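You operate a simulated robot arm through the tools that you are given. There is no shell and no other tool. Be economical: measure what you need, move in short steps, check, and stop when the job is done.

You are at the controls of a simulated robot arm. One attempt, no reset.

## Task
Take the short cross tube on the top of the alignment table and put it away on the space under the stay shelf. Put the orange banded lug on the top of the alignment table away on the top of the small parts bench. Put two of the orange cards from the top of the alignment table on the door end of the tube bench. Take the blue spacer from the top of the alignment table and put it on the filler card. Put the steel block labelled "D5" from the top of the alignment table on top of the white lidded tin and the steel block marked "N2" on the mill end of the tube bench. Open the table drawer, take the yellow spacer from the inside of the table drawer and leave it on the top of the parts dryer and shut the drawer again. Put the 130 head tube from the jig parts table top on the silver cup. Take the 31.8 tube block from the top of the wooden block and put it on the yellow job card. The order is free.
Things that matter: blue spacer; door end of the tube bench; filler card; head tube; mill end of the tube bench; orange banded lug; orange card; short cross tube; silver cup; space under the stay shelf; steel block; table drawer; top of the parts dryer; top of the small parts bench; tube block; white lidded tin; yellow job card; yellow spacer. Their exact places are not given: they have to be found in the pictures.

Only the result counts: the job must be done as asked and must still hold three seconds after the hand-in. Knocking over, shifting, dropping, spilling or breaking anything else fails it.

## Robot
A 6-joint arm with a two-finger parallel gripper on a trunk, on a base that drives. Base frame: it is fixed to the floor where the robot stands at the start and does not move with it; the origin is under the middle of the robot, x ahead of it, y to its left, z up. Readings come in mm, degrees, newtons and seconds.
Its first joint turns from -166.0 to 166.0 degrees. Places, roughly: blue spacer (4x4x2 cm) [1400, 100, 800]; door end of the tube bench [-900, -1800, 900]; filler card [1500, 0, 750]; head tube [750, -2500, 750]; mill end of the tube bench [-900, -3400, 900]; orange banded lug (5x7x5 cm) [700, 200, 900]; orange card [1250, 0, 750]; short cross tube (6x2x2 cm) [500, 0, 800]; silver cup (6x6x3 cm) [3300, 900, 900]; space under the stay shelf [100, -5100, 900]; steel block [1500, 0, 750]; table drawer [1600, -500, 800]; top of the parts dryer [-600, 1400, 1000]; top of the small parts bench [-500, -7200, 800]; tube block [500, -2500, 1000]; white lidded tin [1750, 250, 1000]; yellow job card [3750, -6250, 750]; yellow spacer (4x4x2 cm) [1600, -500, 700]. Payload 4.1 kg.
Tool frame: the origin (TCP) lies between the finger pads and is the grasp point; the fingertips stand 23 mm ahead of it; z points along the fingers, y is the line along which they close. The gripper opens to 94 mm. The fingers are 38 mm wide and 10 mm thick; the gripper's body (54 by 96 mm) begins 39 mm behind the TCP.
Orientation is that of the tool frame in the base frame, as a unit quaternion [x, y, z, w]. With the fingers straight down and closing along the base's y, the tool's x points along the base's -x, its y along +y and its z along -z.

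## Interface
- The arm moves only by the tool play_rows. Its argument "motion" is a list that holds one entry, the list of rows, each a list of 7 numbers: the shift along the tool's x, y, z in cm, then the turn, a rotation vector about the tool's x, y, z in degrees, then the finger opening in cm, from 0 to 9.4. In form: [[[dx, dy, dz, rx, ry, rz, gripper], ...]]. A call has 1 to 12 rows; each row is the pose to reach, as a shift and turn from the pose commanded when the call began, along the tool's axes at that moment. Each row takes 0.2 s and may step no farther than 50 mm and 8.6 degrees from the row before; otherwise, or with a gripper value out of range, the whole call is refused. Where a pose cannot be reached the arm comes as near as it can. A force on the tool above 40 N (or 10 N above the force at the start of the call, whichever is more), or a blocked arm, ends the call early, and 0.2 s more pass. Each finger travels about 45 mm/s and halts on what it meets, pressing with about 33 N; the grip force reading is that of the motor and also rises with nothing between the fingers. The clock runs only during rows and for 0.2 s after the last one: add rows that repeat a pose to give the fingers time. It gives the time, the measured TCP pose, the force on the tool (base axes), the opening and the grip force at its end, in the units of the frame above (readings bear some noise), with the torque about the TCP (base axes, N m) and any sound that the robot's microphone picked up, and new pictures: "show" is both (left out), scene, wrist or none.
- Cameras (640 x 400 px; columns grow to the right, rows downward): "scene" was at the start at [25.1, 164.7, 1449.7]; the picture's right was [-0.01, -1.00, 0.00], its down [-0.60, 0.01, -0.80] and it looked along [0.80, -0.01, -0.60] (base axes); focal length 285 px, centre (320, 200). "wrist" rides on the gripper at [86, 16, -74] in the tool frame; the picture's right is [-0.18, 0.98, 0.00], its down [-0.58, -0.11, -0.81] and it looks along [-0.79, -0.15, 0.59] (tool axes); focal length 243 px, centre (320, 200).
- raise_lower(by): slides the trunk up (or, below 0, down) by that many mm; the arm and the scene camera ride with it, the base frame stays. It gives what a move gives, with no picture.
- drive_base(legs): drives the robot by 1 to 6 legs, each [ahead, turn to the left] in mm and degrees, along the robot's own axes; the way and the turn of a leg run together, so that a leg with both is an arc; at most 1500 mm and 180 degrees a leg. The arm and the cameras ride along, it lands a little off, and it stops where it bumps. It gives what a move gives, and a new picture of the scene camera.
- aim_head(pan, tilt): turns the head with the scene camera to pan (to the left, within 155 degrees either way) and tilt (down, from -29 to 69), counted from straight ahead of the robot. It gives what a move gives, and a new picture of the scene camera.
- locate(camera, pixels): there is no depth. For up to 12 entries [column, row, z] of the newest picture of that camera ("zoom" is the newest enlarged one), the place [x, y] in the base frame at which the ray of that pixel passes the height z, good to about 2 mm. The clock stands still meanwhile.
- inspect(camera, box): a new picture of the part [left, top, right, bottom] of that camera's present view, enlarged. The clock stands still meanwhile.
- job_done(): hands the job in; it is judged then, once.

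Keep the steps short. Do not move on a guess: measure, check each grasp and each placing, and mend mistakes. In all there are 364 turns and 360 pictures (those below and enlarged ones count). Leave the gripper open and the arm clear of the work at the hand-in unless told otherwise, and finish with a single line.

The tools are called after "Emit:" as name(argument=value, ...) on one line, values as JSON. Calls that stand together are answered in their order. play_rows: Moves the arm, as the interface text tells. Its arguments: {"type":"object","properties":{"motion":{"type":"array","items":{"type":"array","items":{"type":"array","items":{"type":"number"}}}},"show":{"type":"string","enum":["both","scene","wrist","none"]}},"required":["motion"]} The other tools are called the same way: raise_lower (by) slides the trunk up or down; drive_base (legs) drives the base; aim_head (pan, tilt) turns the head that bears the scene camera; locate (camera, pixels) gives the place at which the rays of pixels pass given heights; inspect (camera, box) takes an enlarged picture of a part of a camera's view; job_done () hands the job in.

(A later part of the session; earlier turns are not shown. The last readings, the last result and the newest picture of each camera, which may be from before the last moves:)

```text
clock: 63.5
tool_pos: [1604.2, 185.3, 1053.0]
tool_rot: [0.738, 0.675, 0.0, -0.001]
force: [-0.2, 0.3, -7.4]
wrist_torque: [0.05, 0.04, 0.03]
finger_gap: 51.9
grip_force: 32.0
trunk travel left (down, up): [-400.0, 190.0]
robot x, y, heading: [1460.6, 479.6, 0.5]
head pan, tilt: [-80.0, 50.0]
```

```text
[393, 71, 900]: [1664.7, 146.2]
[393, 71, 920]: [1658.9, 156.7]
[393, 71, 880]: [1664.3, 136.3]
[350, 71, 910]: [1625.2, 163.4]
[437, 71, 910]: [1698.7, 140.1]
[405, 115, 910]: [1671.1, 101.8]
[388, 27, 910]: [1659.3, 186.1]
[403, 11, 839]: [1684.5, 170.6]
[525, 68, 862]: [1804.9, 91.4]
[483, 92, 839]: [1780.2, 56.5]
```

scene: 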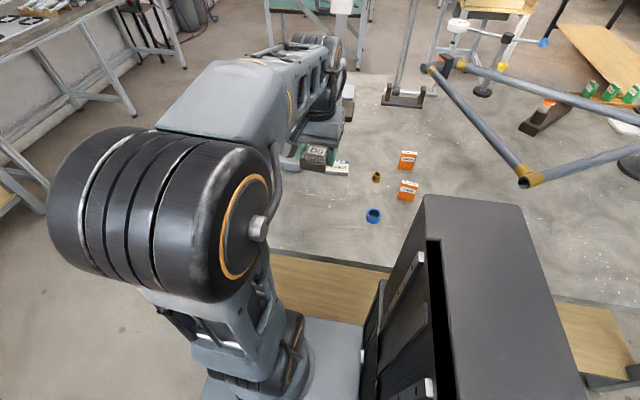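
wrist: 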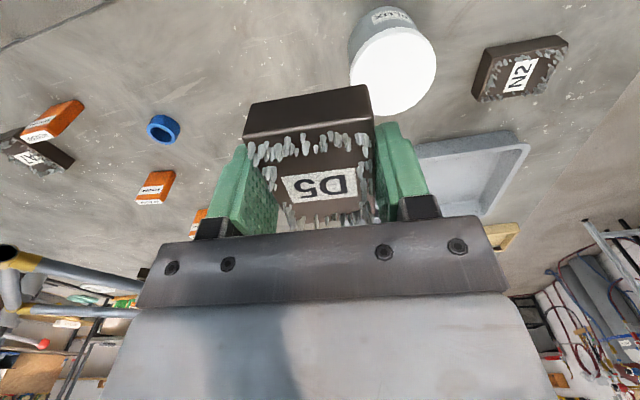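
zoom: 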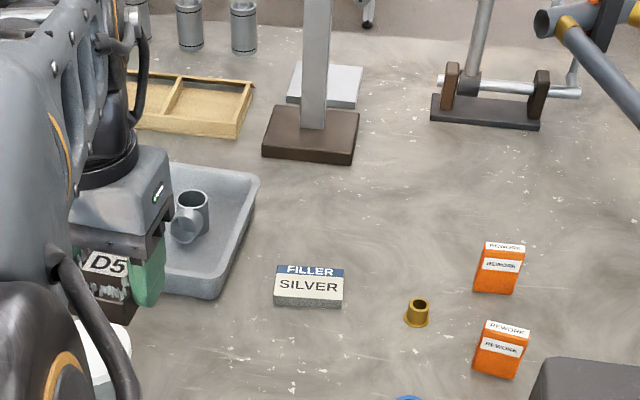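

Emit:
play_rows(motion=[[[0, 0, -5, 0, 0, 0, 3.5], [0, 0, -10, 0, 0, 0, 3.5]]], show="wrist")

```text
clock: 64.1
tool_pos: [1597.7, 184.0, 1152.1]
tool_rot: [0.738, 0.674, 0.0, -0.001]
force: [-0.6, -0.4, -6.6]
wrist_torque: [0.02, -0.01, 0.02]
finger_gap: 52.0
grip_force: 33.4
trunk travel left (down, up): [-400.0, 190.0]
robot x, y, heading: [1461.4, 482.2, 0.6]
head pan, tilt: [-80.0, 50.0]
```

wrist: 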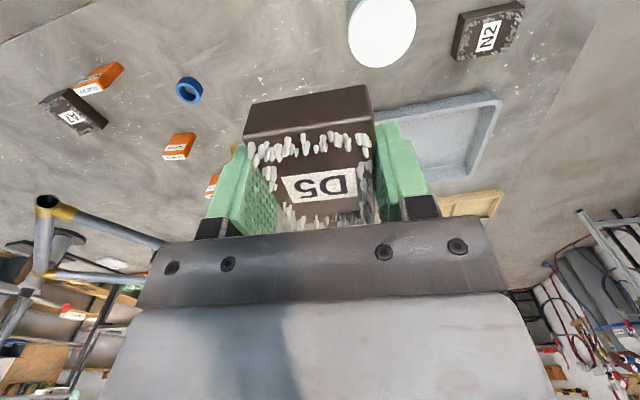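

Emit:
locate(camera="wrist", pixels=[[382, 32, 880], [382, 32, 900], [382, 32, 920], [382, 68, 900], [348, 30, 900], [416, 30, 900]])

```text
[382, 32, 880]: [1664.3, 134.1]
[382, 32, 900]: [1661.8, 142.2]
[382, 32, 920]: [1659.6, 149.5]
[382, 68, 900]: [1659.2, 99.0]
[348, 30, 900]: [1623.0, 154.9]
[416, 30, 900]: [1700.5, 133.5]
```

Emit:
play_rows(motion=[[[-2, 3.5, 0, 0, 0, 0, 3.5], [-4.08, 7.0, 0, 0, 0, 0, 3.5], [-4.08, 7.0, 5, 0, 0, 0, 3.5], [-4.08, 7.0, 10, 0, 0, 0, 3.5], [-4.08, 7.0, 15, 0, 0, 0, 3.5], [-4.08, 7.0, 19, 0, 0, 0, 3.5], [-4.08, 7.0, 19, 0, 0, 0, 3.5]]])

```text
clock: 65.7
tool_pos: [1669.5, 139.4, 963.4]
tool_rot: [0.738, 0.675, 0.0, 0.0]
force: [-0.4, -0.2, -6.2]
wrist_torque: [0.03, 0.01, 0.0]
finger_gap: 52.4
grip_force: 32.6
trunk travel left (down, up): [-400.0, 190.0]
robot x, y, heading: [1462.7, 481.5, 0.4]
head pan, tilt: [-80.0, 50.0]
```

scene: 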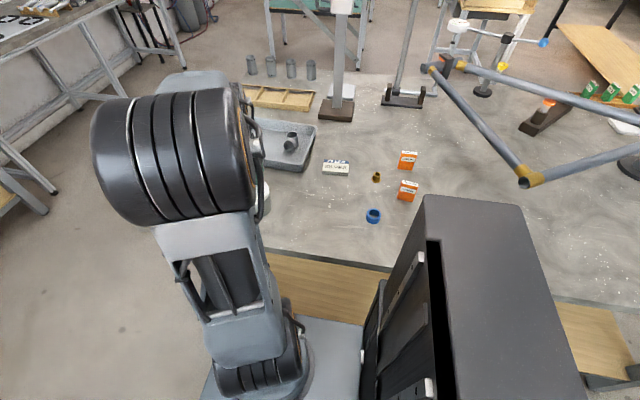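
wrist: 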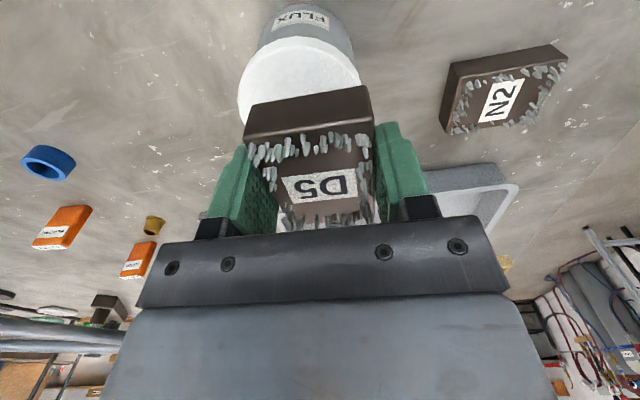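

Emit:
locate(camera="wrist", pixels=[[238, 90, 895], [361, 80, 895], [238, 90, 905], [361, 80, 905], [297, 38, 895], [297, 38, 905], [256, 47, 839], [353, 40, 839]])

```text
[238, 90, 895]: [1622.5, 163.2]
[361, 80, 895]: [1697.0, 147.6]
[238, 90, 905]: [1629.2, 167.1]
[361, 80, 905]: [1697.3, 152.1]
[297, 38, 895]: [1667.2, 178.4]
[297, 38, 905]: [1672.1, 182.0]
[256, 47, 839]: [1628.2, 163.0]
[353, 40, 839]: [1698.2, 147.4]
```

Emit:
play_rows(motion=[[[-0.1, -0.8, 1, 0, 0, 0, 3.5], [-0.1, -0.8, 2, 0, 0, 0, 3.5], [-0.1, -0.8, 2.8, 0, 0, 0, 3.5], [-0.1, -0.8, 3.2, 0, 0, 0, 3.5]]], show="wrist")

```text
clock: 66.7
tool_pos: [1659.4, 138.0, 933.6]
tool_rot: [0.738, 0.674, 0.0, 0.002]
force: [-0.5, 2.0, 15.9]
wrist_torque: [0.73, 0.07, 0.03]
finger_gap: 51.9
grip_force: 32.8
trunk travel left (down, up): [-400.0, 190.0]
robot x, y, heading: [1458.1, 484.2, 0.6]
head pan, tilt: [-80.0, 50.0]
```

wrist: 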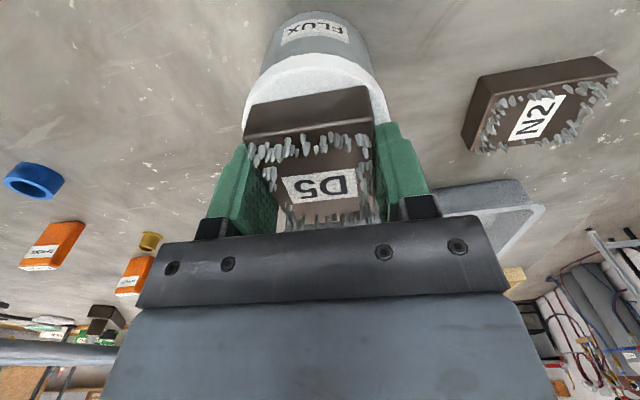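

Emit:
locate(camera="wrist", pixels=[[312, 55, 908], [243, 115, 908], [388, 108, 908], [310, 90, 908]])

```text
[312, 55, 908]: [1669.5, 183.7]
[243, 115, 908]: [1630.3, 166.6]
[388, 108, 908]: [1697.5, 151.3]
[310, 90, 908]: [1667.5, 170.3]
```

Emit:
play_rows(motion=[[[0, 0, -0.1, 0, 0, 0, 3.5], [0, 0, -0.1, 0, 0, 0, 6], [0, 0, -0.1, 0, 0, 0, 8], [0, 0, -0.1, 0, 0, 0, 8], [0, 0, -2, 0, 0, 0, 8.5], [0, 0, -6, 0, 0, 0, 9.4], [0, 0, -10, 0, 0, 0, 9.4]]], show="wrist")

```text
clock: 68.3
tool_pos: [1659.8, 136.4, 1033.1]
tool_rot: [0.739, 0.674, 0.0, 0.0]
force: [-0.5, 0.1, 0.7]
wrist_torque: [-0.02, 0.0, 0.03]
finger_gap: 94.2
grip_force: 0.0
trunk travel left (down, up): [-400.0, 190.0]
robot x, y, heading: [1456.4, 483.9, 0.5]
head pan, tilt: [-80.0, 50.0]
```

wrist: 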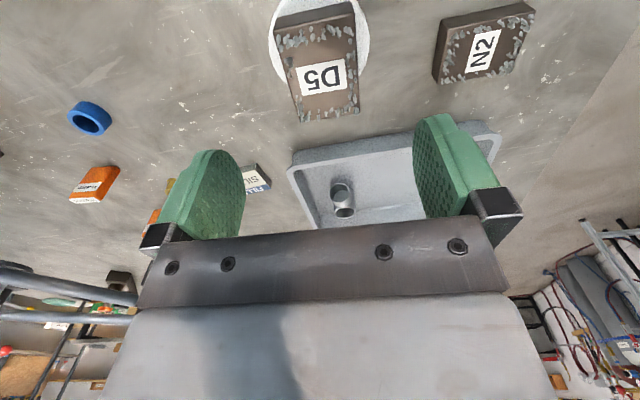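

Emit:
locate(camera="wrist", pixels=[[92, 120, 859], [92, 120, 864], [256, 177, 855], [95, 184, 860], [490, 40, 862]])

```text
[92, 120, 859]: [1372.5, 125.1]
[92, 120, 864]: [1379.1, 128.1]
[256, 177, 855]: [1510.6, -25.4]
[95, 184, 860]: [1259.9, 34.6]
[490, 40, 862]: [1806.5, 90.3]
```

Emit:
play_rows(motion=[[[0.04, -4.12, 1.0, 0, 0, -0.8, 9.4], [0.08, -8.24, 2.1, 0, 0, -1.5, 9.4], [0.12, -12.36, 3.1, 0, 0, -2.2, 9.4], [0.17, -16.5, 4.2, 0, 0, -3, 9.4], [0.21, -20.6, 5.2, 0, 0, -3.8, 9.4], [0.25, -24.7, 6.3, 0, 0, -4.5, 9.4], [0.29, -28.84, 7.3, 0, 0, -5.2, 9.4], [0.29, -28.84, 7.3, 0, 0, -5.2, 9.4]]], show="wrist")

```text
clock: 70.1
tool_pos: [1370.8, 166.6, 960.9]
tool_rot: [0.706, 0.708, 0.001, 0.001]
force: [-0.7, 0.5, -0.1]
wrist_torque: [0.01, -0.02, -0.02]
finger_gap: 93.7
grip_force: 0.1
trunk travel left (down, up): [-400.0, 190.0]
robot x, y, heading: [1461.9, 482.9, 0.7]
head pan, tilt: [-80.0, 50.0]
```

wrist: 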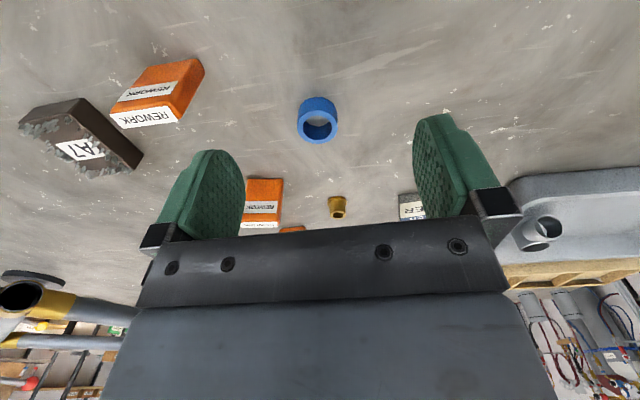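

Emit:
locate(camera="wrist", pixels=[[319, 128, 860], [298, 125, 860], [339, 125, 860], [317, 108, 839], [319, 146, 860], [317, 97, 845], [150, 90, 839], [205, 72, 839], [155, 118, 900], [338, 208, 850]])

Emit:
inspect(camera="wrist", box=[280, 80, 360, 160])

```text
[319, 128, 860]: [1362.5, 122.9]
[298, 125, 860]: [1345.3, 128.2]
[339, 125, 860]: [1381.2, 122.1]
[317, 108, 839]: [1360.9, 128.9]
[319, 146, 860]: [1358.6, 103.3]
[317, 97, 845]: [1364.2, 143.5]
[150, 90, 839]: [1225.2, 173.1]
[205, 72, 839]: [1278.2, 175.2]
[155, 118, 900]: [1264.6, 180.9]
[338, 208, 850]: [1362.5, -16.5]
```

```text
5.00 times, centred on (320, 120) of wrist
```

zoom: 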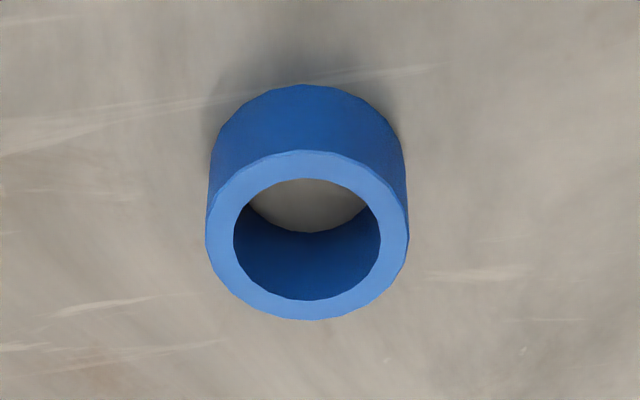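

Emit:
play_rows(motion=[[[-4.26, -0.95, 0, 0, 0, 0, 9.4], [-4.26, -0.95, 4, 0, 0, 0, 9.4], [-4.26, -0.95, 8, 0, 0, 0, 9.4], [-4.26, -0.95, 9.5, 0, 0, 0, 9.4], [-4.26, -0.95, 9.5, 0, 0, 0, 9.4]]], show="wrist")

```text
clock: 71.3
tool_pos: [1361.2, 124.5, 866.4]
tool_rot: [0.707, 0.708, 0.0, 0.001]
force: [0.5, -1.1, -1.2]
wrist_torque: [-0.06, -0.02, 0.01]
finger_gap: 94.1
grip_force: 0.0
trunk travel left (down, up): [-400.0, 190.0]
robot x, y, heading: [1460.9, 480.3, 0.4]
head pan, tilt: [-80.0, 50.0]
```

wrist: 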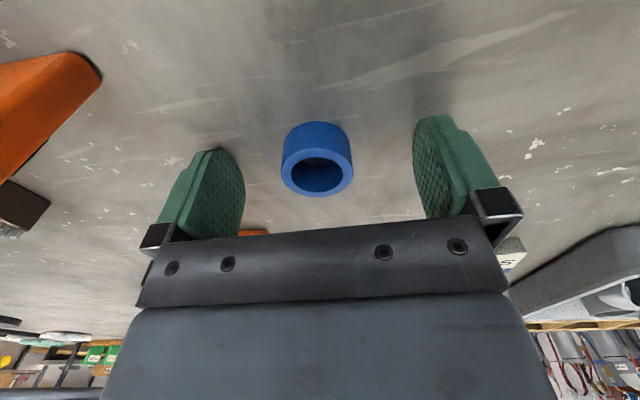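

Centred on the spacer. Close and lift.

Emit:
play_rows(motion=[[[0, 0, 0, 0, 0, 0, 6], [0, 0, 0, 0, 0, 0, 3], [0, 0, 0, 0, 0, 0, 2.5], [0, 0, 0, 0, 0, 0, 2.5], [0, 0, 0, 0, 0, 0, 2.5], [0, 0, -4, 0, 0, 0, 2.5], [0, 0, -8, 0, 0, 0, 2.5], [0, 0, -12, 0, 0, 0, 2.5]]], show="wrist")

```text
clock: 73.1
tool_pos: [1361.6, 124.7, 982.3]
tool_rot: [0.707, 0.707, -0.001, 0.0]
force: [-0.8, -0.9, -0.3]
wrist_torque: [0.0, -0.02, -0.01]
finger_gap: 34.1
grip_force: 32.7
trunk travel left (down, up): [-400.0, 190.0]
robot x, y, heading: [1459.2, 482.4, 0.8]
head pan, tilt: [-80.0, 50.0]
```

wrist: 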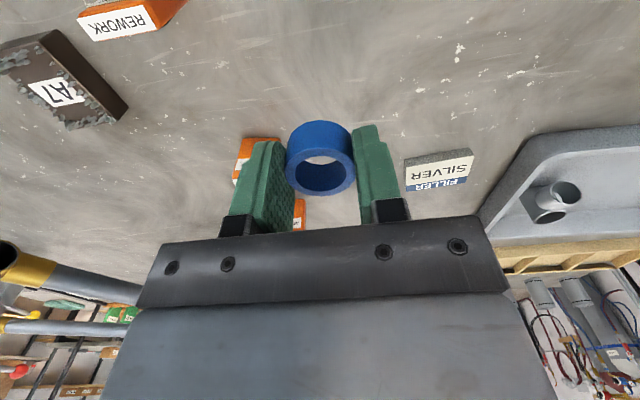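

Emit:
play_rows(motion=[[[-2, 4.2, 0, 0, 0, 0, 2.5], [-4, 8.4, 0, 0, 0, 0, 2.5], [-6, 12.5, 0, 0, 0, 0, 2.5], [-6, 12.5, 0, 0, 0, 0, 2.5]]], show="wrist")

```text
clock: 74.1
tool_pos: [1492.3, 64.2, 984.8]
tool_rot: [0.707, 0.707, 0.0, 0.0]
force: [0.0, -0.4, -0.1]
wrist_torque: [0.0, 0.0, -0.01]
finger_gap: 34.1
grip_force: 33.2
trunk travel left (down, up): [-400.0, 190.0]
robot x, y, heading: [1460.0, 481.5, 0.7]
head pan, tilt: [-80.0, 50.0]
```

wrist: 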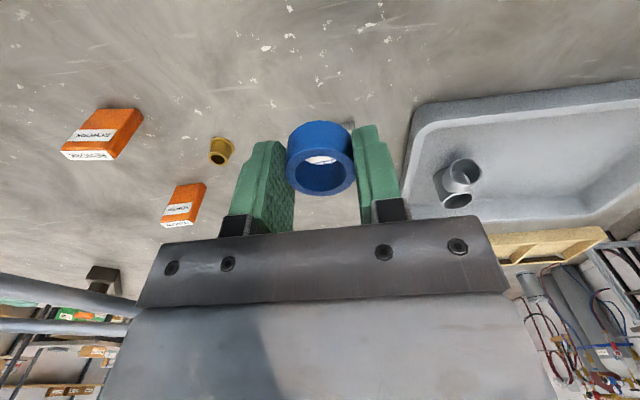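

Emit:
play_rows(motion=[[[-4.5, 0, 0, 0, 0, 0, 2.5], [-8, 0, 0, 0, 0, 0, 2.5], [-8, 0, 0, 0, 0, 0, 2.5]]], show="wrist")

```text
clock: 74.9
tool_pos: [1486.3, -14.8, 980.8]
tool_rot: [0.707, 0.707, 0.0, 0.0]
force: [-0.6, -0.2, -0.6]
wrist_torque: [0.0, 0.04, -0.01]
finger_gap: 33.9
grip_force: 32.9
trunk travel left (down, up): [-400.0, 190.0]
robot x, y, heading: [1457.5, 482.1, 0.6]
head pan, tilt: [-80.0, 50.0]
```

wrist: 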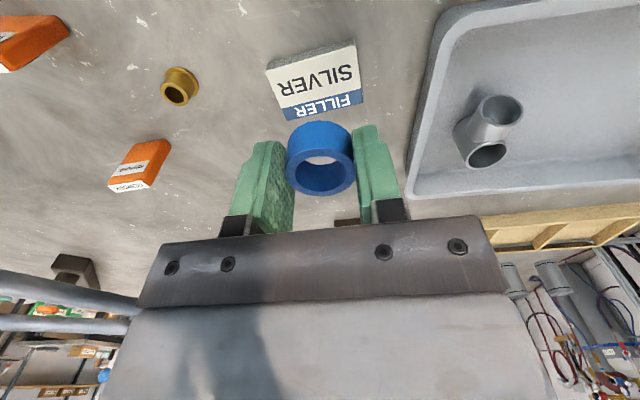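

Emit:
locate(camera="wrist", pixels=[[266, 70, 852], [354, 46, 852], [362, 104, 852], [286, 120, 852], [268, 62, 839], [353, 39, 839]])

```text
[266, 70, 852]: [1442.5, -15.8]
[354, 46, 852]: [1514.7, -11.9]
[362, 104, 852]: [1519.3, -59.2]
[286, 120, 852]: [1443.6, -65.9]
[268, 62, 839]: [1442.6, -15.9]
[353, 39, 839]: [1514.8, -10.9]
```

Emit:
play_rows(motion=[[[-2.3, -0.6, 0, 0, 0, 0, 2.5], [-2.3, -0.6, 4, 0, 0, 0, 2.5], [-2.3, -0.6, 7, 0, 0, 0, 2.5], [-2.3, -0.6, 9, 0, 0, 0, 2.5], [-2.3, -0.6, 9.7, 0, 0, 0, 2.5], [-2.3, -0.6, 10.1, 0, 0, 0, 2.5]]], show="wrist")

```text
clock: 76.3
tool_pos: [1480.6, -41.6, 883.6]
tool_rot: [0.707, 0.707, 0.0, 0.0]
force: [0.6, 1.2, 0.7]
wrist_torque: [0.0, -0.05, 0.01]
finger_gap: 34.1
grip_force: 32.4
trunk travel left (down, up): [-400.0, 190.0]
robot x, y, heading: [1460.4, 478.7, 0.5]
head pan, tilt: [-80.0, 50.0]
```

wrist: 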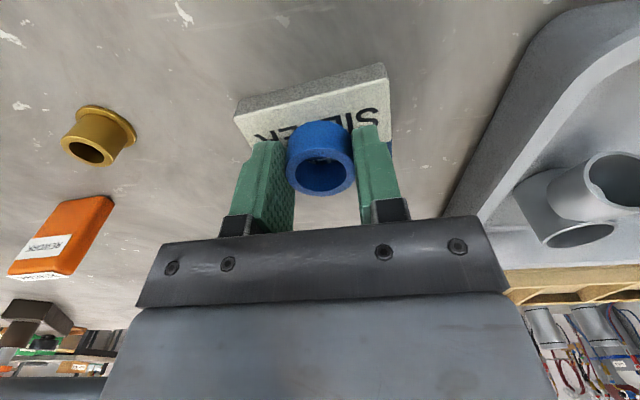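

Emit:
play_rows(motion=[[[0, 0, 0.2, 0, 0, 0, 2.5], [0, 0, 0.4, 0, 0, 0, 2.5], [0, 0, 0.5, 0, 0, 0, 2.5]]], show="none")

```text
clock: 77.1
tool_pos: [1479.6, -39.9, 881.1]
tool_rot: [0.707, 0.708, -0.003, 0.003]
force: [-1.0, -5.8, 29.4]
wrist_torque: [-0.05, -0.05, -0.06]
finger_gap: 34.2
grip_force: 33.2
trunk travel left (down, up): [-400.0, 190.0]
robot x, y, heading: [1460.9, 481.4, 0.7]
head pan, tilt: [-80.0, 50.0]
```

Contact (29 N). I ease up 4 mm relative to command, open, and retreat upward.

Emit:
play_rows(motion=[[[0, 0, -0.2, 0, 0, 0, 2.5], [0, 0, -0.2, 0, 0, 0, 5], [0, 0, -0.2, 0, 0, 0, 7], [0, 0, -0.2, 0, 0, 0, 7], [0, 0, -4, 0, 0, 0, 7], [0, 0, -9, 0, 0, 0, 9.4], [0, 0, -13, 0, 0, 0, 9.4]]], show="wrist")

```text
clock: 78.7
tool_pos: [1481.7, -40.8, 1007.3]
tool_rot: [0.707, 0.707, 0.0, 0.0]
force: [0.6, -0.4, -0.4]
wrist_torque: [0.0, 0.02, 0.03]
finger_gap: 93.8
grip_force: 0.0
trunk travel left (down, up): [-400.0, 190.0]
robot x, y, heading: [1459.8, 483.4, 0.4]
head pan, tilt: [-80.0, 50.0]
```

wrist: 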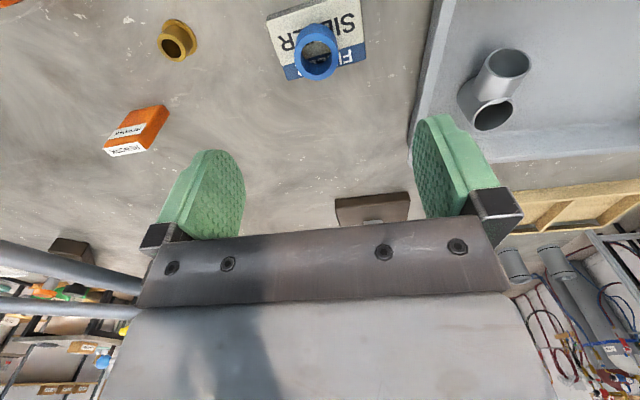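

Emit:
play_rows(motion=[[[2.1, 4.05, 0, 0, 0, 0, 9.4], [4.3, 8.1, 0, 0, 0, 0, 9.4], [6.4, 12.15, 0, 0, 0, 0, 9.4], [8.5, 16.2, 0, 0, 0, 0, 9.4], [10.7, 20.2, 0, 0, 0, 0, 9.4], [12.8, 24.3, 0, 0, 0, 0, 9.4], [15, 28.3, 0, 0, 0, 0, 9.4], [17.1, 32.4, 0, 0, 0, 0, 9.4], [17.1, 32.4, 3, 0, 0, 0, 9.4]]], show="wrist")

```text
clock: 80.7
tool_pos: [1805.5, 134.9, 980.4]
tool_rot: [0.707, 0.707, -0.001, 0.0]
force: [-0.4, 0.5, 0.5]
wrist_torque: [0.01, 0.01, -0.01]
finger_gap: 94.0
grip_force: 0.1
trunk travel left (down, up): [-400.0, 190.0]
robot x, y, heading: [1459.3, 480.8, 0.4]
head pan, tilt: [-80.0, 50.0]
```

wrist: 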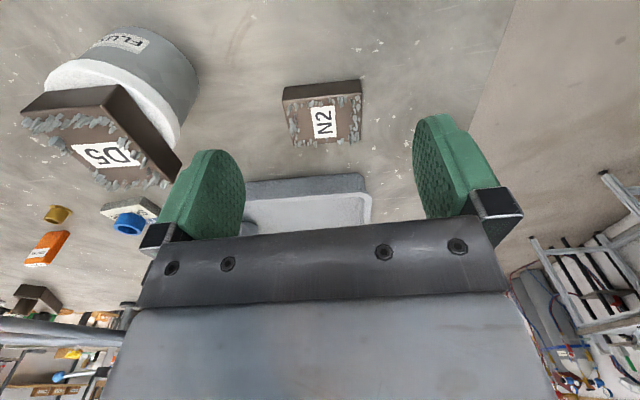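

Emit:
locate(camera="wrist", pixels=[[284, 102, 863], [361, 94, 863], [362, 141, 863], [293, 146, 863], [285, 87, 839], [359, 81, 839]])

Emit:
inspect(camera="wrist", box=[260, 60, 390, 160])

```text
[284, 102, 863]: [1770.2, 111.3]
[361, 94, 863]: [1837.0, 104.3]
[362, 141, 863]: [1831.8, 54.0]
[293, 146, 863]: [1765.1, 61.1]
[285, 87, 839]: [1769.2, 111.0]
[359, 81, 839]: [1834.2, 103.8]
```

```text
4.00 times, centred on (325, 110) of wrist
```

zoom: 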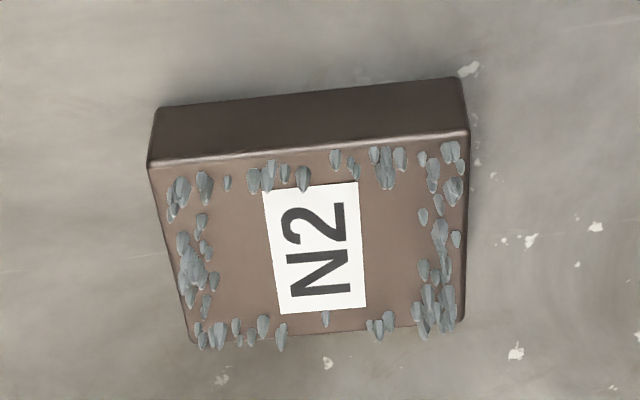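

Emit:
play_rows(motion=[[[-5.2, -0.45, 0, 0, 0, 6, 9.4], [-5.2, -0.45, 0, 0, 0, 6, 9.4], [-5.2, -0.45, 4, 0, 0, 6, 9.4], [-5.2, -0.45, 8, 0, 0, 6, 9.4], [-5.2, -0.45, 10.5, 0, 0, 6, 9.4], [-5.2, -0.45, 11.6, 0, 0, 6, 9.4], [-5.2, -0.45, 11.6, 0, 0, 6, 9.4]]], show="wrist")

```text
refused: row 1 steps farther than a row can; nothing moved
```

Emit:
play_rows(motion=[[[-2.6, -0.2, 0, 0, 0, 3, 9.4], [-5.2, -0.45, 0, 0, 0, 6, 9.4], [-5.2, -0.45, 4, 0, 0, 6, 9.4], [-5.2, -0.45, 8, 0, 0, 6, 9.4], [-5.2, -0.45, 10.5, 0, 0, 6, 9.4], [-5.2, -0.45, 11.6, 0, 0, 6, 9.4], [-5.2, -0.45, 11.6, 0, 0, 6, 9.4]]], show="wrist")

```text
clock: 82.3
tool_pos: [1800.4, 79.8, 861.9]
tool_rot: [0.743, 0.669, 0.0, 0.001]
force: [-0.3, -2.0, 3.9]
wrist_torque: [0.07, 0.16, 0.0]
finger_gap: 93.8
grip_force: 0.1
trunk travel left (down, up): [-400.0, 190.0]
robot x, y, heading: [1459.9, 483.8, 0.7]
head pan, tilt: [-80.0, 50.0]
```

wrist: 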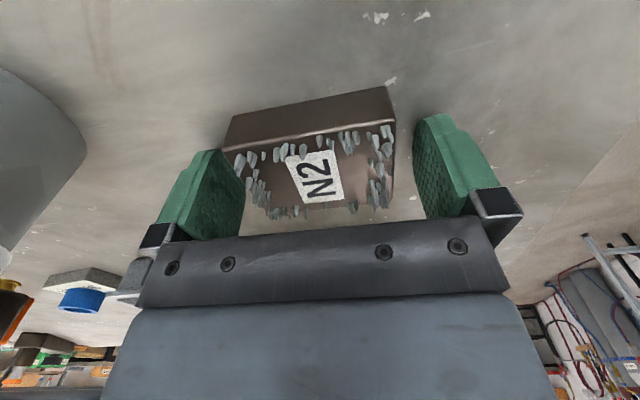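

Emit:
play_rows(motion=[[[0, 0, -0.15, 0, 0, 0, 8], [0, 0, -0.15, 0, 0, 0, 6], [0, 0, -0.15, 0, 0, 0, 5], [0, 0, -0.15, 0, 0, 0, 5], [0, 0, -4, 0, 0, 0, 5], [0, 0, -8, 0, 0, 0, 5], [0, 0, -12, 0, 0, 0, 5], [0, 0, -16, 0, 0, 0, 5], [0, 0, -20, 0, 0, 0, 5], [0, 0, -25, 0, 0, 0, 5], [0, 0, -29, 0, 0, 0, 5]]], show="both")

```text
clock: 84.7
tool_pos: [1800.5, 81.0, 1153.2]
tool_rot: [0.743, 0.669, 0.0, -0.002]
force: [0.5, 0.1, -6.6]
wrist_torque: [0.02, -0.02, 0.0]
finger_gap: 70.0
grip_force: 33.2
trunk travel left (down, up): [-400.0, 190.0]
robot x, y, heading: [1457.4, 479.8, 0.6]
head pan, tilt: [-80.0, 50.0]
```

scene: 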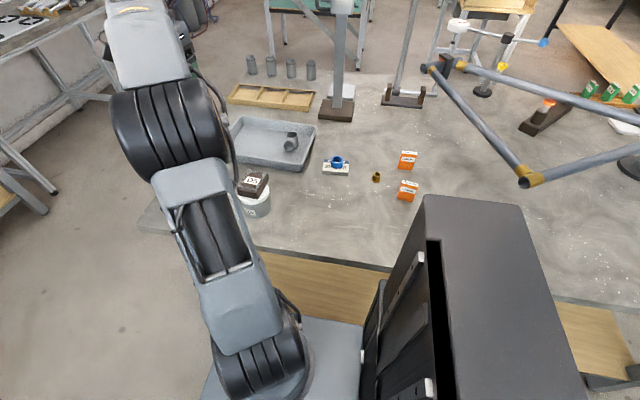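
wrist: 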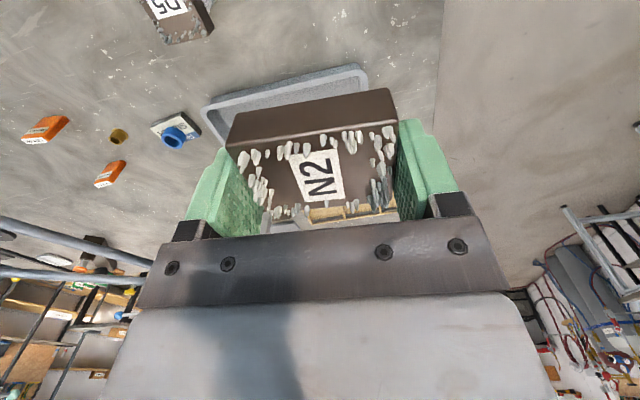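

Emit:
play_rows(motion=[[[4.21, 2.06, 0, 0, 0, -5, 5], [8.51, 3.69, 0, 0, 0, -10, 5], [12.84, 4.88, 0, 0, 0, -15, 5], [17.16, 5.65, 0, 0, 0, -20, 5], [21.43, 6.0, 0, 0, 0, -25, 5], [25.62, 5.94, 0, 0, 0, -30, 5], [29.68, 5.51, 0, 0, 0, -35, 5], [33.59, 4.7, 0, 0, 0, -40, 5]]], show="none")

Emit:
aim_head(pan=-150, tilt=25)

```text
clock: 86.5
tool_pos: [1881.9, 410.6, 1149.0]
tool_rot: [0.469, 0.883, 0.0, 0.0]
force: [-0.3, -0.5, -7.0]
wrist_torque: [0.0, -0.01, -0.03]
finger_gap: 70.0
grip_force: 33.1
trunk travel left (down, up): [-400.0, 190.0]
robot x, y, heading: [1463.0, 483.2, 0.5]
head pan, tilt: [-80.0, 50.0]
```

```text
clock: 87.9
tool_pos: [1881.5, 408.6, 1149.7]
tool_rot: [0.469, 0.883, -0.001, 0.001]
force: [0.4, -0.1, -6.2]
wrist_torque: [-0.02, -0.01, 0.03]
finger_gap: 69.9
grip_force: 33.1
trunk travel left (down, up): [-400.0, 190.0]
robot x, y, heading: [1460.6, 481.4, 0.6]
head pan, tilt: [-150.0, 25.0]
```

scene: 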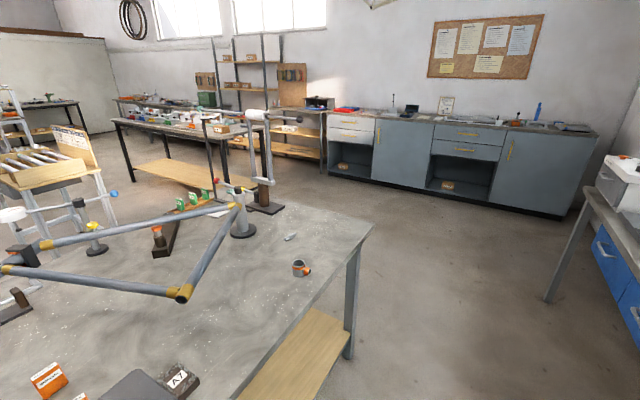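

Emit:
inspect(camera="scene", box=[40, 80, 340, 240])

Emit:
locate(camera="scene", pixels=[[372, 226, 839], [134, 196, 0], [348, 358, 0], [215, 137, 900], [244, 130, 900], [112, 120, 900], [552, 217, 0], [560, 300, 0]])

```text
2.13 times, centred on (190, 160) of scene
```

zoom: 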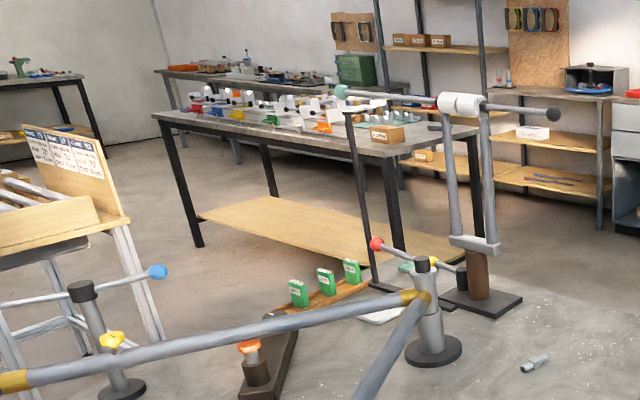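

```text
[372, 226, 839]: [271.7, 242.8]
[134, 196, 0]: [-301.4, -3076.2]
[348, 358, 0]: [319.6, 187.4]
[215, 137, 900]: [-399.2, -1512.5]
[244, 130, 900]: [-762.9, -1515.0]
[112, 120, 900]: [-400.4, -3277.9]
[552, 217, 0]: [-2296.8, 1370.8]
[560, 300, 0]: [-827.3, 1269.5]
```

Emit:
drive_base(legs=[[-1000, 0], [-580, 0], [0, -90.5], [1300, 0], [800, 0]])

Emit:
aim_head(pan=-20, tilt=20)

```text
clock: 94.5
tool_pos: [751.2, 421.3, 1148.7]
tool_rot: [0.435, 0.9, -0.002, 0.0]
force: [0.0, 1.1, -6.6]
wrist_torque: [-0.08, -0.02, -0.01]
finger_gap: 69.8
grip_force: 33.6
trunk travel left (down, up): [-400.0, 190.0]
robot x, y, heading: [321.2, 470.4, 14.6]
head pan, tilt: [-150.0, 25.0]
stopped in leg 2: the robot was blocked; the commanded pose is now the measured one
```

scene: 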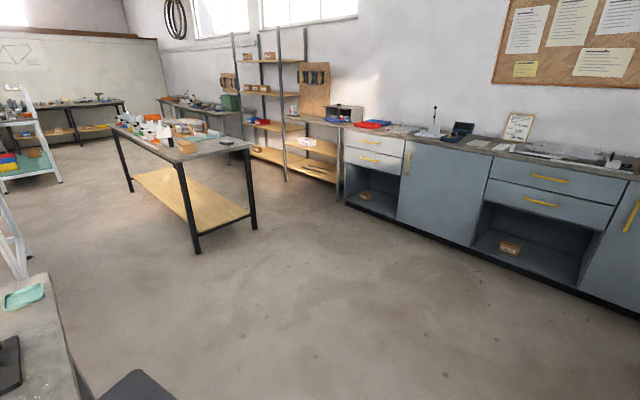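

```text
clock: 96.6
tool_pos: [749.3, 421.3, 1149.6]
tool_rot: [0.435, 0.9, -0.002, -0.001]
force: [-0.8, 0.8, -5.9]
wrist_torque: [-0.03, 0.01, 0.01]
finger_gap: 70.2
grip_force: 32.8
trunk travel left (down, up): [-400.0, 190.0]
robot x, y, heading: [325.0, 470.6, 14.4]
head pan, tilt: [-20.0, 20.0]
```

scene: 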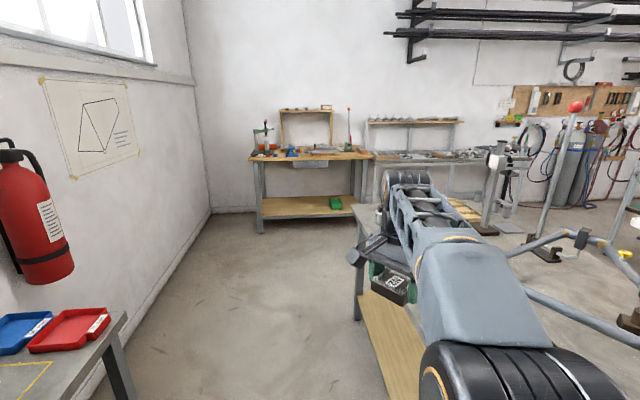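

The base's right rear rubbed the table corner. I drive forward-left away from it, straighten, and reverse with more clearance.

Emit:
drive_base(legs=[[350, 0], [0, -14.4], [-500, 0], [-500, 0]])

```text
clock: 104.9
tool_pos: [36.1, 394.9, 1148.6]
tool_rot: [0.526, 0.851, -0.001, -0.001]
force: [-0.7, 0.7, -8.1]
wrist_torque: [0.0, -0.01, 0.0]
finger_gap: 69.9
grip_force: 33.1
trunk travel left (down, up): [-400.0, 190.0]
robot x, y, heading: [-371.4, 529.9, 2.8]
head pan, tilt: [-20.0, 20.0]
```

scene: 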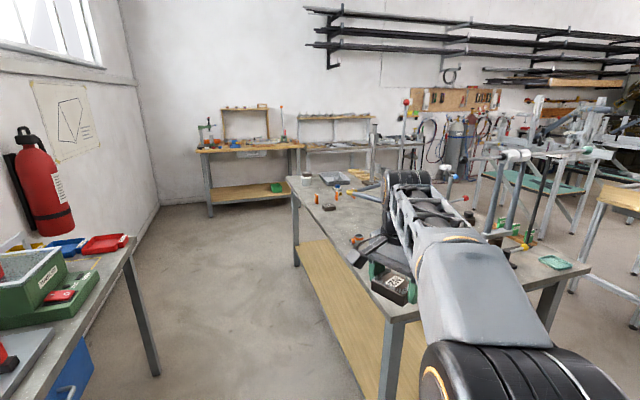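

Emit:
drive_base(legs=[[0, -82.5], [1454, 0], [0, -10.3]])

```text
clock: 116.2
tool_pos: [-234.3, -1285.5, 1149.8]
tool_rot: [0.977, 0.212, 0.001, -0.002]
force: [-0.2, 0.0, -6.9]
wrist_torque: [0.0, -0.03, 0.03]
finger_gap: 70.1
grip_force: 33.5
trunk travel left (down, up): [-400.0, 190.0]
robot x, y, heading: [-84.7, -888.0, -89.1]
head pan, tilt: [-20.0, 20.0]
```

scene: 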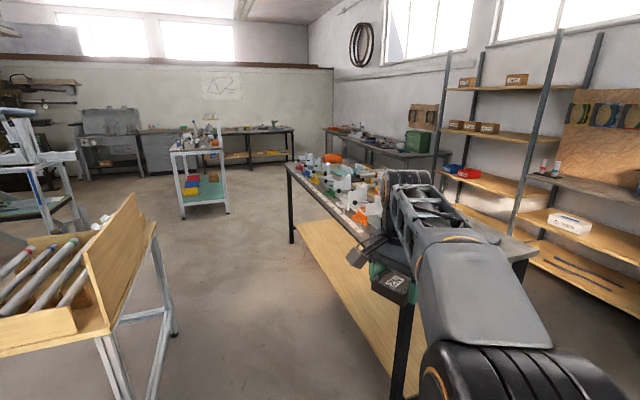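

Emit:
locate(camera="scene", pixels=[[288, 166, 900], [340, 222, 900], [292, 243, 0], [175, 333, 0], [155, 240, 780], [180, 210, 0], [229, 213, 0], [170, 148, 900], [225, 146, 900]])

Emit:
inspect(camera="scene", box=[270, 130, 430, 230])

```text
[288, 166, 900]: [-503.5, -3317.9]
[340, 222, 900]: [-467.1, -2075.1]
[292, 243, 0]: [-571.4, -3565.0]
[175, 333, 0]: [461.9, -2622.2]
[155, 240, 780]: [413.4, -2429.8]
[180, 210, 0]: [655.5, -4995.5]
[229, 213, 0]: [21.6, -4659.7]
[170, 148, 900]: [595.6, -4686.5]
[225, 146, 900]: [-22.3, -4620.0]
```

```text
4.00 times, centred on (350, 180) of scene
```

zoom: 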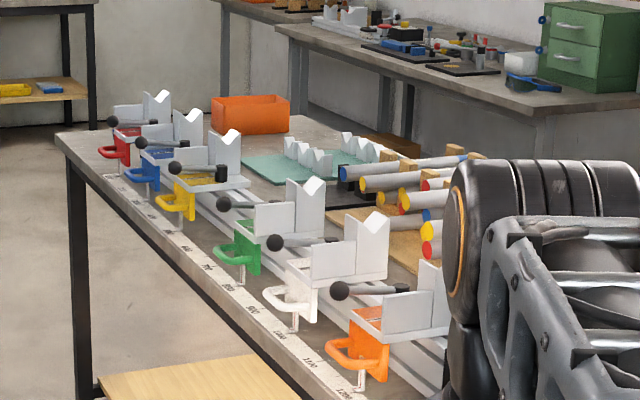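

Emit:
drive_base(legs=[[0, -4.0], [1233, 0], [1233, 0], [0, 3.1]])

Emit:
aim_head(pan=-80, tilt=40)

```text
clock: 129.2
tool_pos: [-342.7, -3763.8, 1148.6]
tool_rot: [0.976, 0.217, 0.0, -0.002]
force: [-0.7, 0.2, -5.7]
wrist_torque: [-0.02, 0.01, 0.0]
finger_gap: 69.8
grip_force: 32.6
trunk travel left (down, up): [-400.0, 190.0]
robot x, y, heading: [-197.5, -3359.0, -89.2]
head pan, tilt: [-20.0, 20.0]
```

scene: 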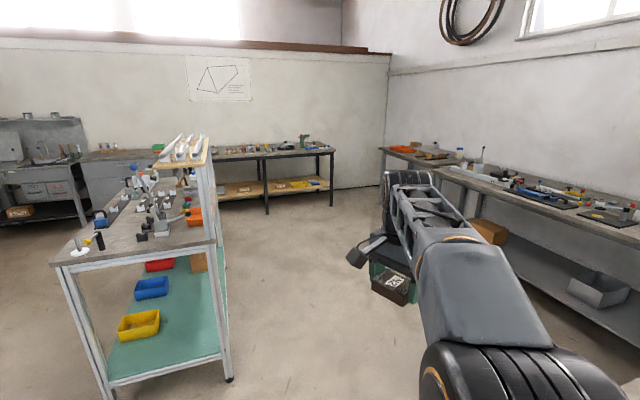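

```text
clock: 130.5
tool_pos: [-342.8, -3764.0, 1149.3]
tool_rot: [0.976, 0.217, -0.001, -0.002]
force: [-0.4, -0.6, -7.0]
wrist_torque: [-0.02, 0.0, 0.0]
finger_gap: 69.8
grip_force: 32.8
trunk travel left (down, up): [-400.0, 190.0]
robot x, y, heading: [-198.9, -3357.8, -89.1]
head pan, tilt: [-80.0, 40.0]
```

scene: 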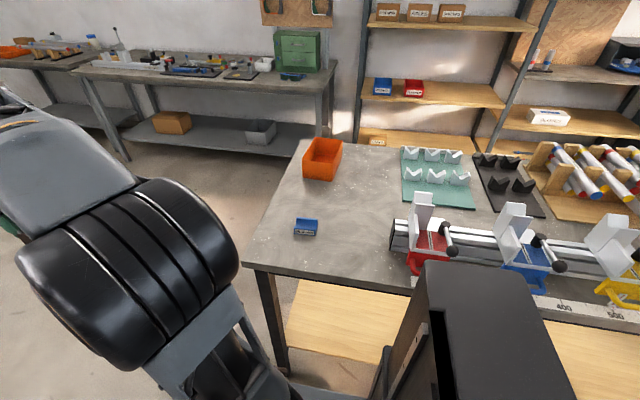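

Emit:
locate(camera="scene", pixels=[[243, 265, 839], [410, 280, 839], [305, 230, 839], [320, 180, 839], [345, 225, 839], [350, 215, 839], [395, 235, 839], [302, 137, 839]])

Emit:
inspect(camera="scene", box=[230, 130, 470, 290])

```text
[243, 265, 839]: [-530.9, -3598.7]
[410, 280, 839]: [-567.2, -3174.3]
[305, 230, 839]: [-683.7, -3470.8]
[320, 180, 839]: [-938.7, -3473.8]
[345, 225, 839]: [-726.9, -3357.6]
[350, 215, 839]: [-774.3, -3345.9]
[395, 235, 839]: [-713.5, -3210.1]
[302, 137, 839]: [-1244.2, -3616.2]
```

```text
2.50 times, centred on (350, 210) of scene
```

zoom: 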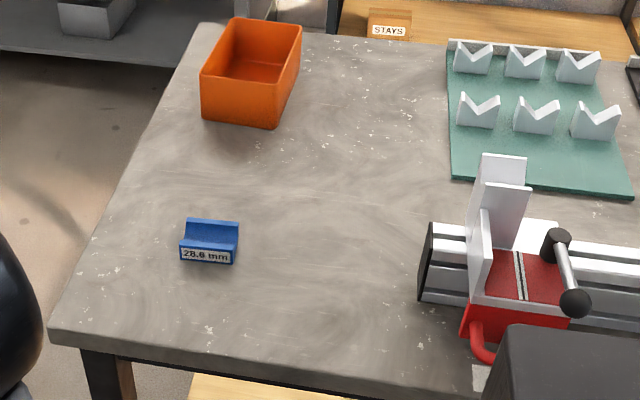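

Emit:
play_rows(motion=[[[-3.28, -3.63, 0, 0, 0, 2.3, 5], [-6.13, -7.6, 0, 0, 0, 4.6, 5], [-8.51, -11.86, 0, 0, 0, 6.9, 5], [-10.39, -16.37, 0, 0, 0, 9.2, 5], [-11.75, -21.07, 0, 0, 0, 11.5, 5], [-12.57, -25.88, 0, 0, 0, 13.8, 5], [-12.84, -30.77, 0, 0, 0, 16.1, 5], [-12.56, -35.64, 0, 0, 0, 18.4, 5], [-11.72, -40.46, 0, 0, 0, 20.7, 5], [-10.34, -45.15, 0, 0, 0, 23, 5], [-8.44, -49.65, 0, 0, 0, 25, 5]]], show="wrist")

```text
clock: 132.9
tool_pos: [-629.0, -3348.1, 1147.5]
tool_rot: [1.0, 0.0, 0.001, -0.001]
force: [-0.6, 0.7, -6.6]
wrist_torque: [0.02, -0.01, 0.01]
finger_gap: 70.2
grip_force: 32.6
trunk travel left (down, up): [-400.0, 190.0]
robot x, y, heading: [-198.0, -3358.6, -88.7]
head pan, tilt: [-80.0, 40.0]
```

wrist: 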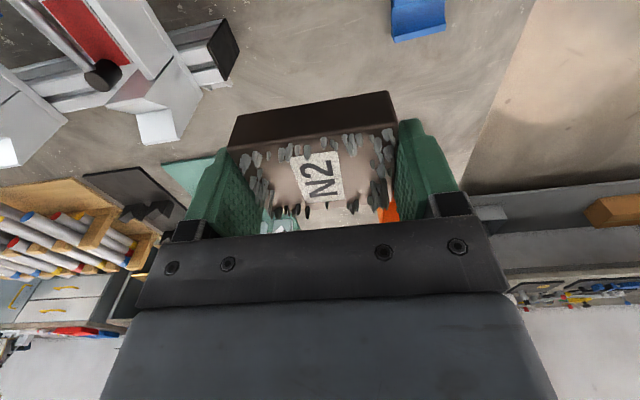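

Emit:
locate(camera="wrist", pixels=[[238, 80, 839], [395, 40, 839], [445, 25, 839], [180, 130, 900], [300, 60, 839], [165, 165, 839]])

```text
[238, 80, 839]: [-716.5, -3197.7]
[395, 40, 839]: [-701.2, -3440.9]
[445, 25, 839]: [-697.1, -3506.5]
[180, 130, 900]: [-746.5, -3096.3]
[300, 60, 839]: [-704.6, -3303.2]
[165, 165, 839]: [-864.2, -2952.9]
```

Emit:
play_rows(motion=[[[-4, 0.5, 2, 0, 0, 0, 5], [-8, 1, 4, 0, 0, 0, 5], [-11.1, 1.4, 7, 0, 0, 0, 5], [-11.1, 1.4, 11, 0, 0, 0, 5], [-11.1, 1.4, 15, 0, 0, 0, 5], [-11.1, 1.4, 19, 0, 0, 0, 5], [-11.1, 1.4, 22.5, 0, 0, 0, 5], [-11.1, 1.4, 25, 0, 0, 0, 5]]], show="both")

```text
clock: 134.7
tool_pos: [-741.0, -3362.6, 899.6]
tool_rot: [1.0, 0.0, 0.0, -0.001]
force: [-0.4, -0.7, -5.9]
wrist_torque: [-0.01, 0.03, 0.02]
finger_gap: 70.0
grip_force: 32.5
trunk travel left (down, up): [-400.0, 190.0]
robot x, y, heading: [-194.1, -3360.5, -89.2]
head pan, tilt: [-80.0, 40.0]
```

scene: 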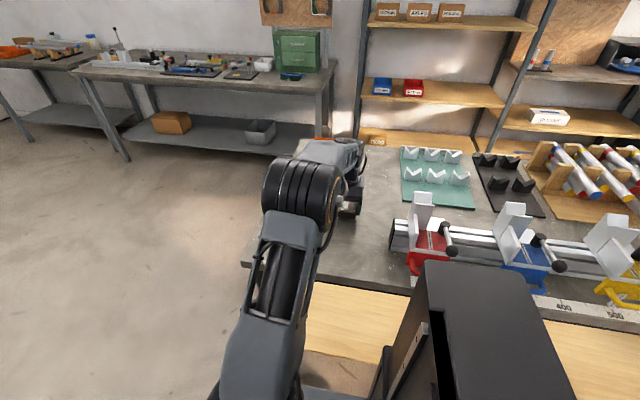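
wrist: 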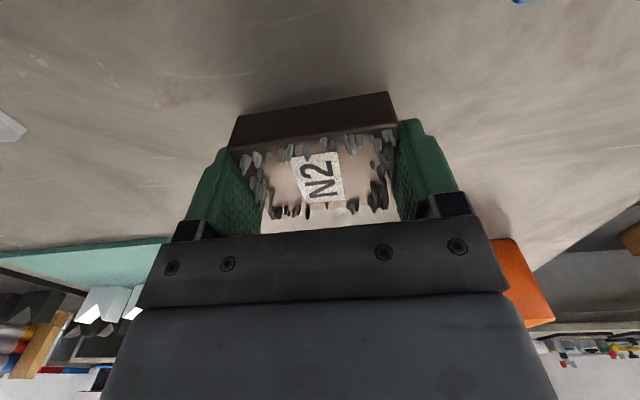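

Free space below. I lower in small steps to contact.

Emit:
play_rows(motion=[[[0, 0, 1.5, 0, 0, 0, 5], [0, 0, 2.5, 0, 0, 0, 5], [0, 0, 3, 0, 0, 0, 5], [0, 0, 3.3, 0, 0, 0, 5], [0, 0, 3.6, 0, 0, 0, 5], [0, 0, 3.9, 0, 0, 0, 5], [0, 0, 4.2, 0, 0, 0, 5]]], show="none")

```text
clock: 135.4
tool_pos: [-741.8, -3362.6, 882.6]
tool_rot: [1.0, 0.001, -0.007, -0.002]
force: [7.9, 0.9, 15.4]
wrist_torque: [-0.82, -0.56, 0.56]
finger_gap: 70.0
grip_force: 33.4
trunk travel left (down, up): [-400.0, 190.0]
robot x, y, heading: [-197.5, -3360.7, -88.9]
head pan, tilt: [-80.0, 40.0]
stopped in row 3: the force on the tool passed its limit (the readings are from after the stop); the commanded pose is now the measured one
```

Emit:
play_rows(motion=[[[0, 0, -0.1, 0, 0, 0, 7], [0, 0, -0.1, 0, 0, 0, 8], [0, 0, -0.1, 0, 0, 0, 9.4], [0, 0, -0.1, 0, 0, 0, 9.4], [0, 0, -4, 0, 0, 0, 9.4], [0, 0, -8, 0, 0, 0, 9.4], [0, 0, -12, 0, 0, 0, 9.4], [0, 0, -17, 0, 0, 0, 9.4], [0, 0, -22, 0, 0, 0, 9.4], [0, 0, -27, 0, 0, 0, 9.4]]], show="wrist")

```text
clock: 137.6
tool_pos: [-738.6, -3366.3, 1146.5]
tool_rot: [1.0, 0.0, -0.005, -0.002]
force: [0.4, 0.0, 0.3]
wrist_torque: [-0.01, 0.0, 0.01]
finger_gap: 94.0
grip_force: 0.1
trunk travel left (down, up): [-400.0, 190.0]
robot x, y, heading: [-196.7, -3362.0, -89.2]
head pan, tilt: [-80.0, 40.0]
```

wrist: 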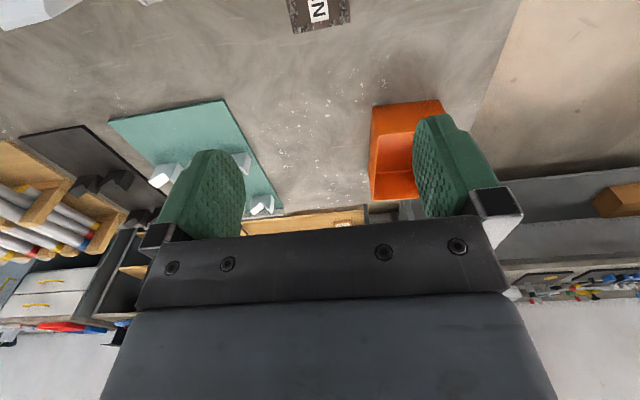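

Emit:
aim_head(pan=143, tilt=28)

Emit:
inspect(camera="scene", box=[200, 120, 440, 270])

```text
clock: 140.8
tool_pos: [-737.7, -3366.2, 1147.6]
tool_rot: [1.0, 0.0, -0.005, -0.002]
force: [0.5, -0.7, 0.8]
wrist_torque: [-0.02, 0.01, 0.02]
finger_gap: 94.4
grip_force: 0.0
trunk travel left (down, up): [-400.0, 190.0]
robot x, y, heading: [-196.8, -3358.8, -89.1]
head pan, tilt: [143.0, 28.0]
```

scene: 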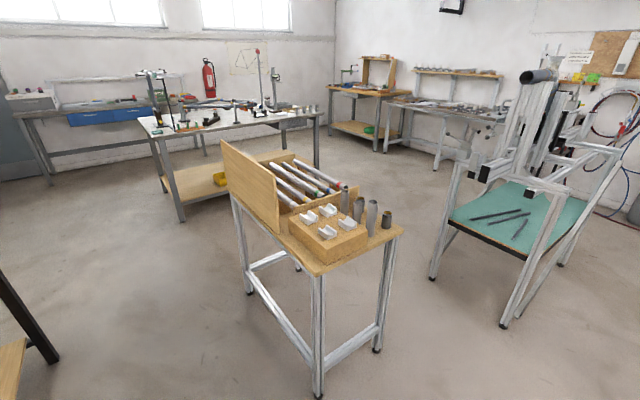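

```text
2.67 times, centred on (320, 195) of scene
```

zoom: 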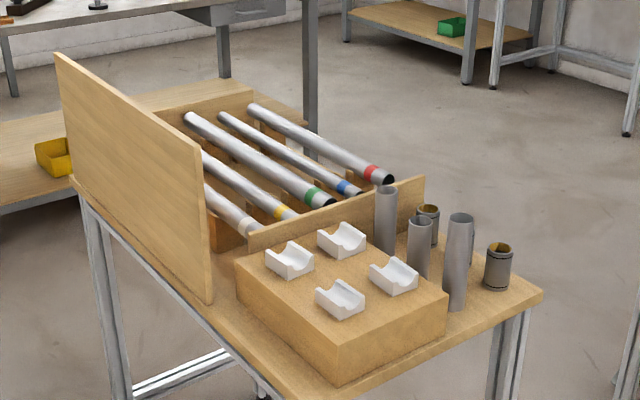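

Emit:
locate(camera="scene", pixels=[[318, 396, 0], [377, 350, 0], [248, 292, 0], [505, 325, 0], [435, 280, 0], [318, 276, 800], [403, 232, 800], [330, 222, 880]])

```text
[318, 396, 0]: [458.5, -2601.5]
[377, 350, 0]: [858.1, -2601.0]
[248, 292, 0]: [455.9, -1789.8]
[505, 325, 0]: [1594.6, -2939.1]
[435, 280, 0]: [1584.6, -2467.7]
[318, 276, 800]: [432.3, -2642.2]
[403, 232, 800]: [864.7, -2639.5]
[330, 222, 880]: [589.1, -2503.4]
```

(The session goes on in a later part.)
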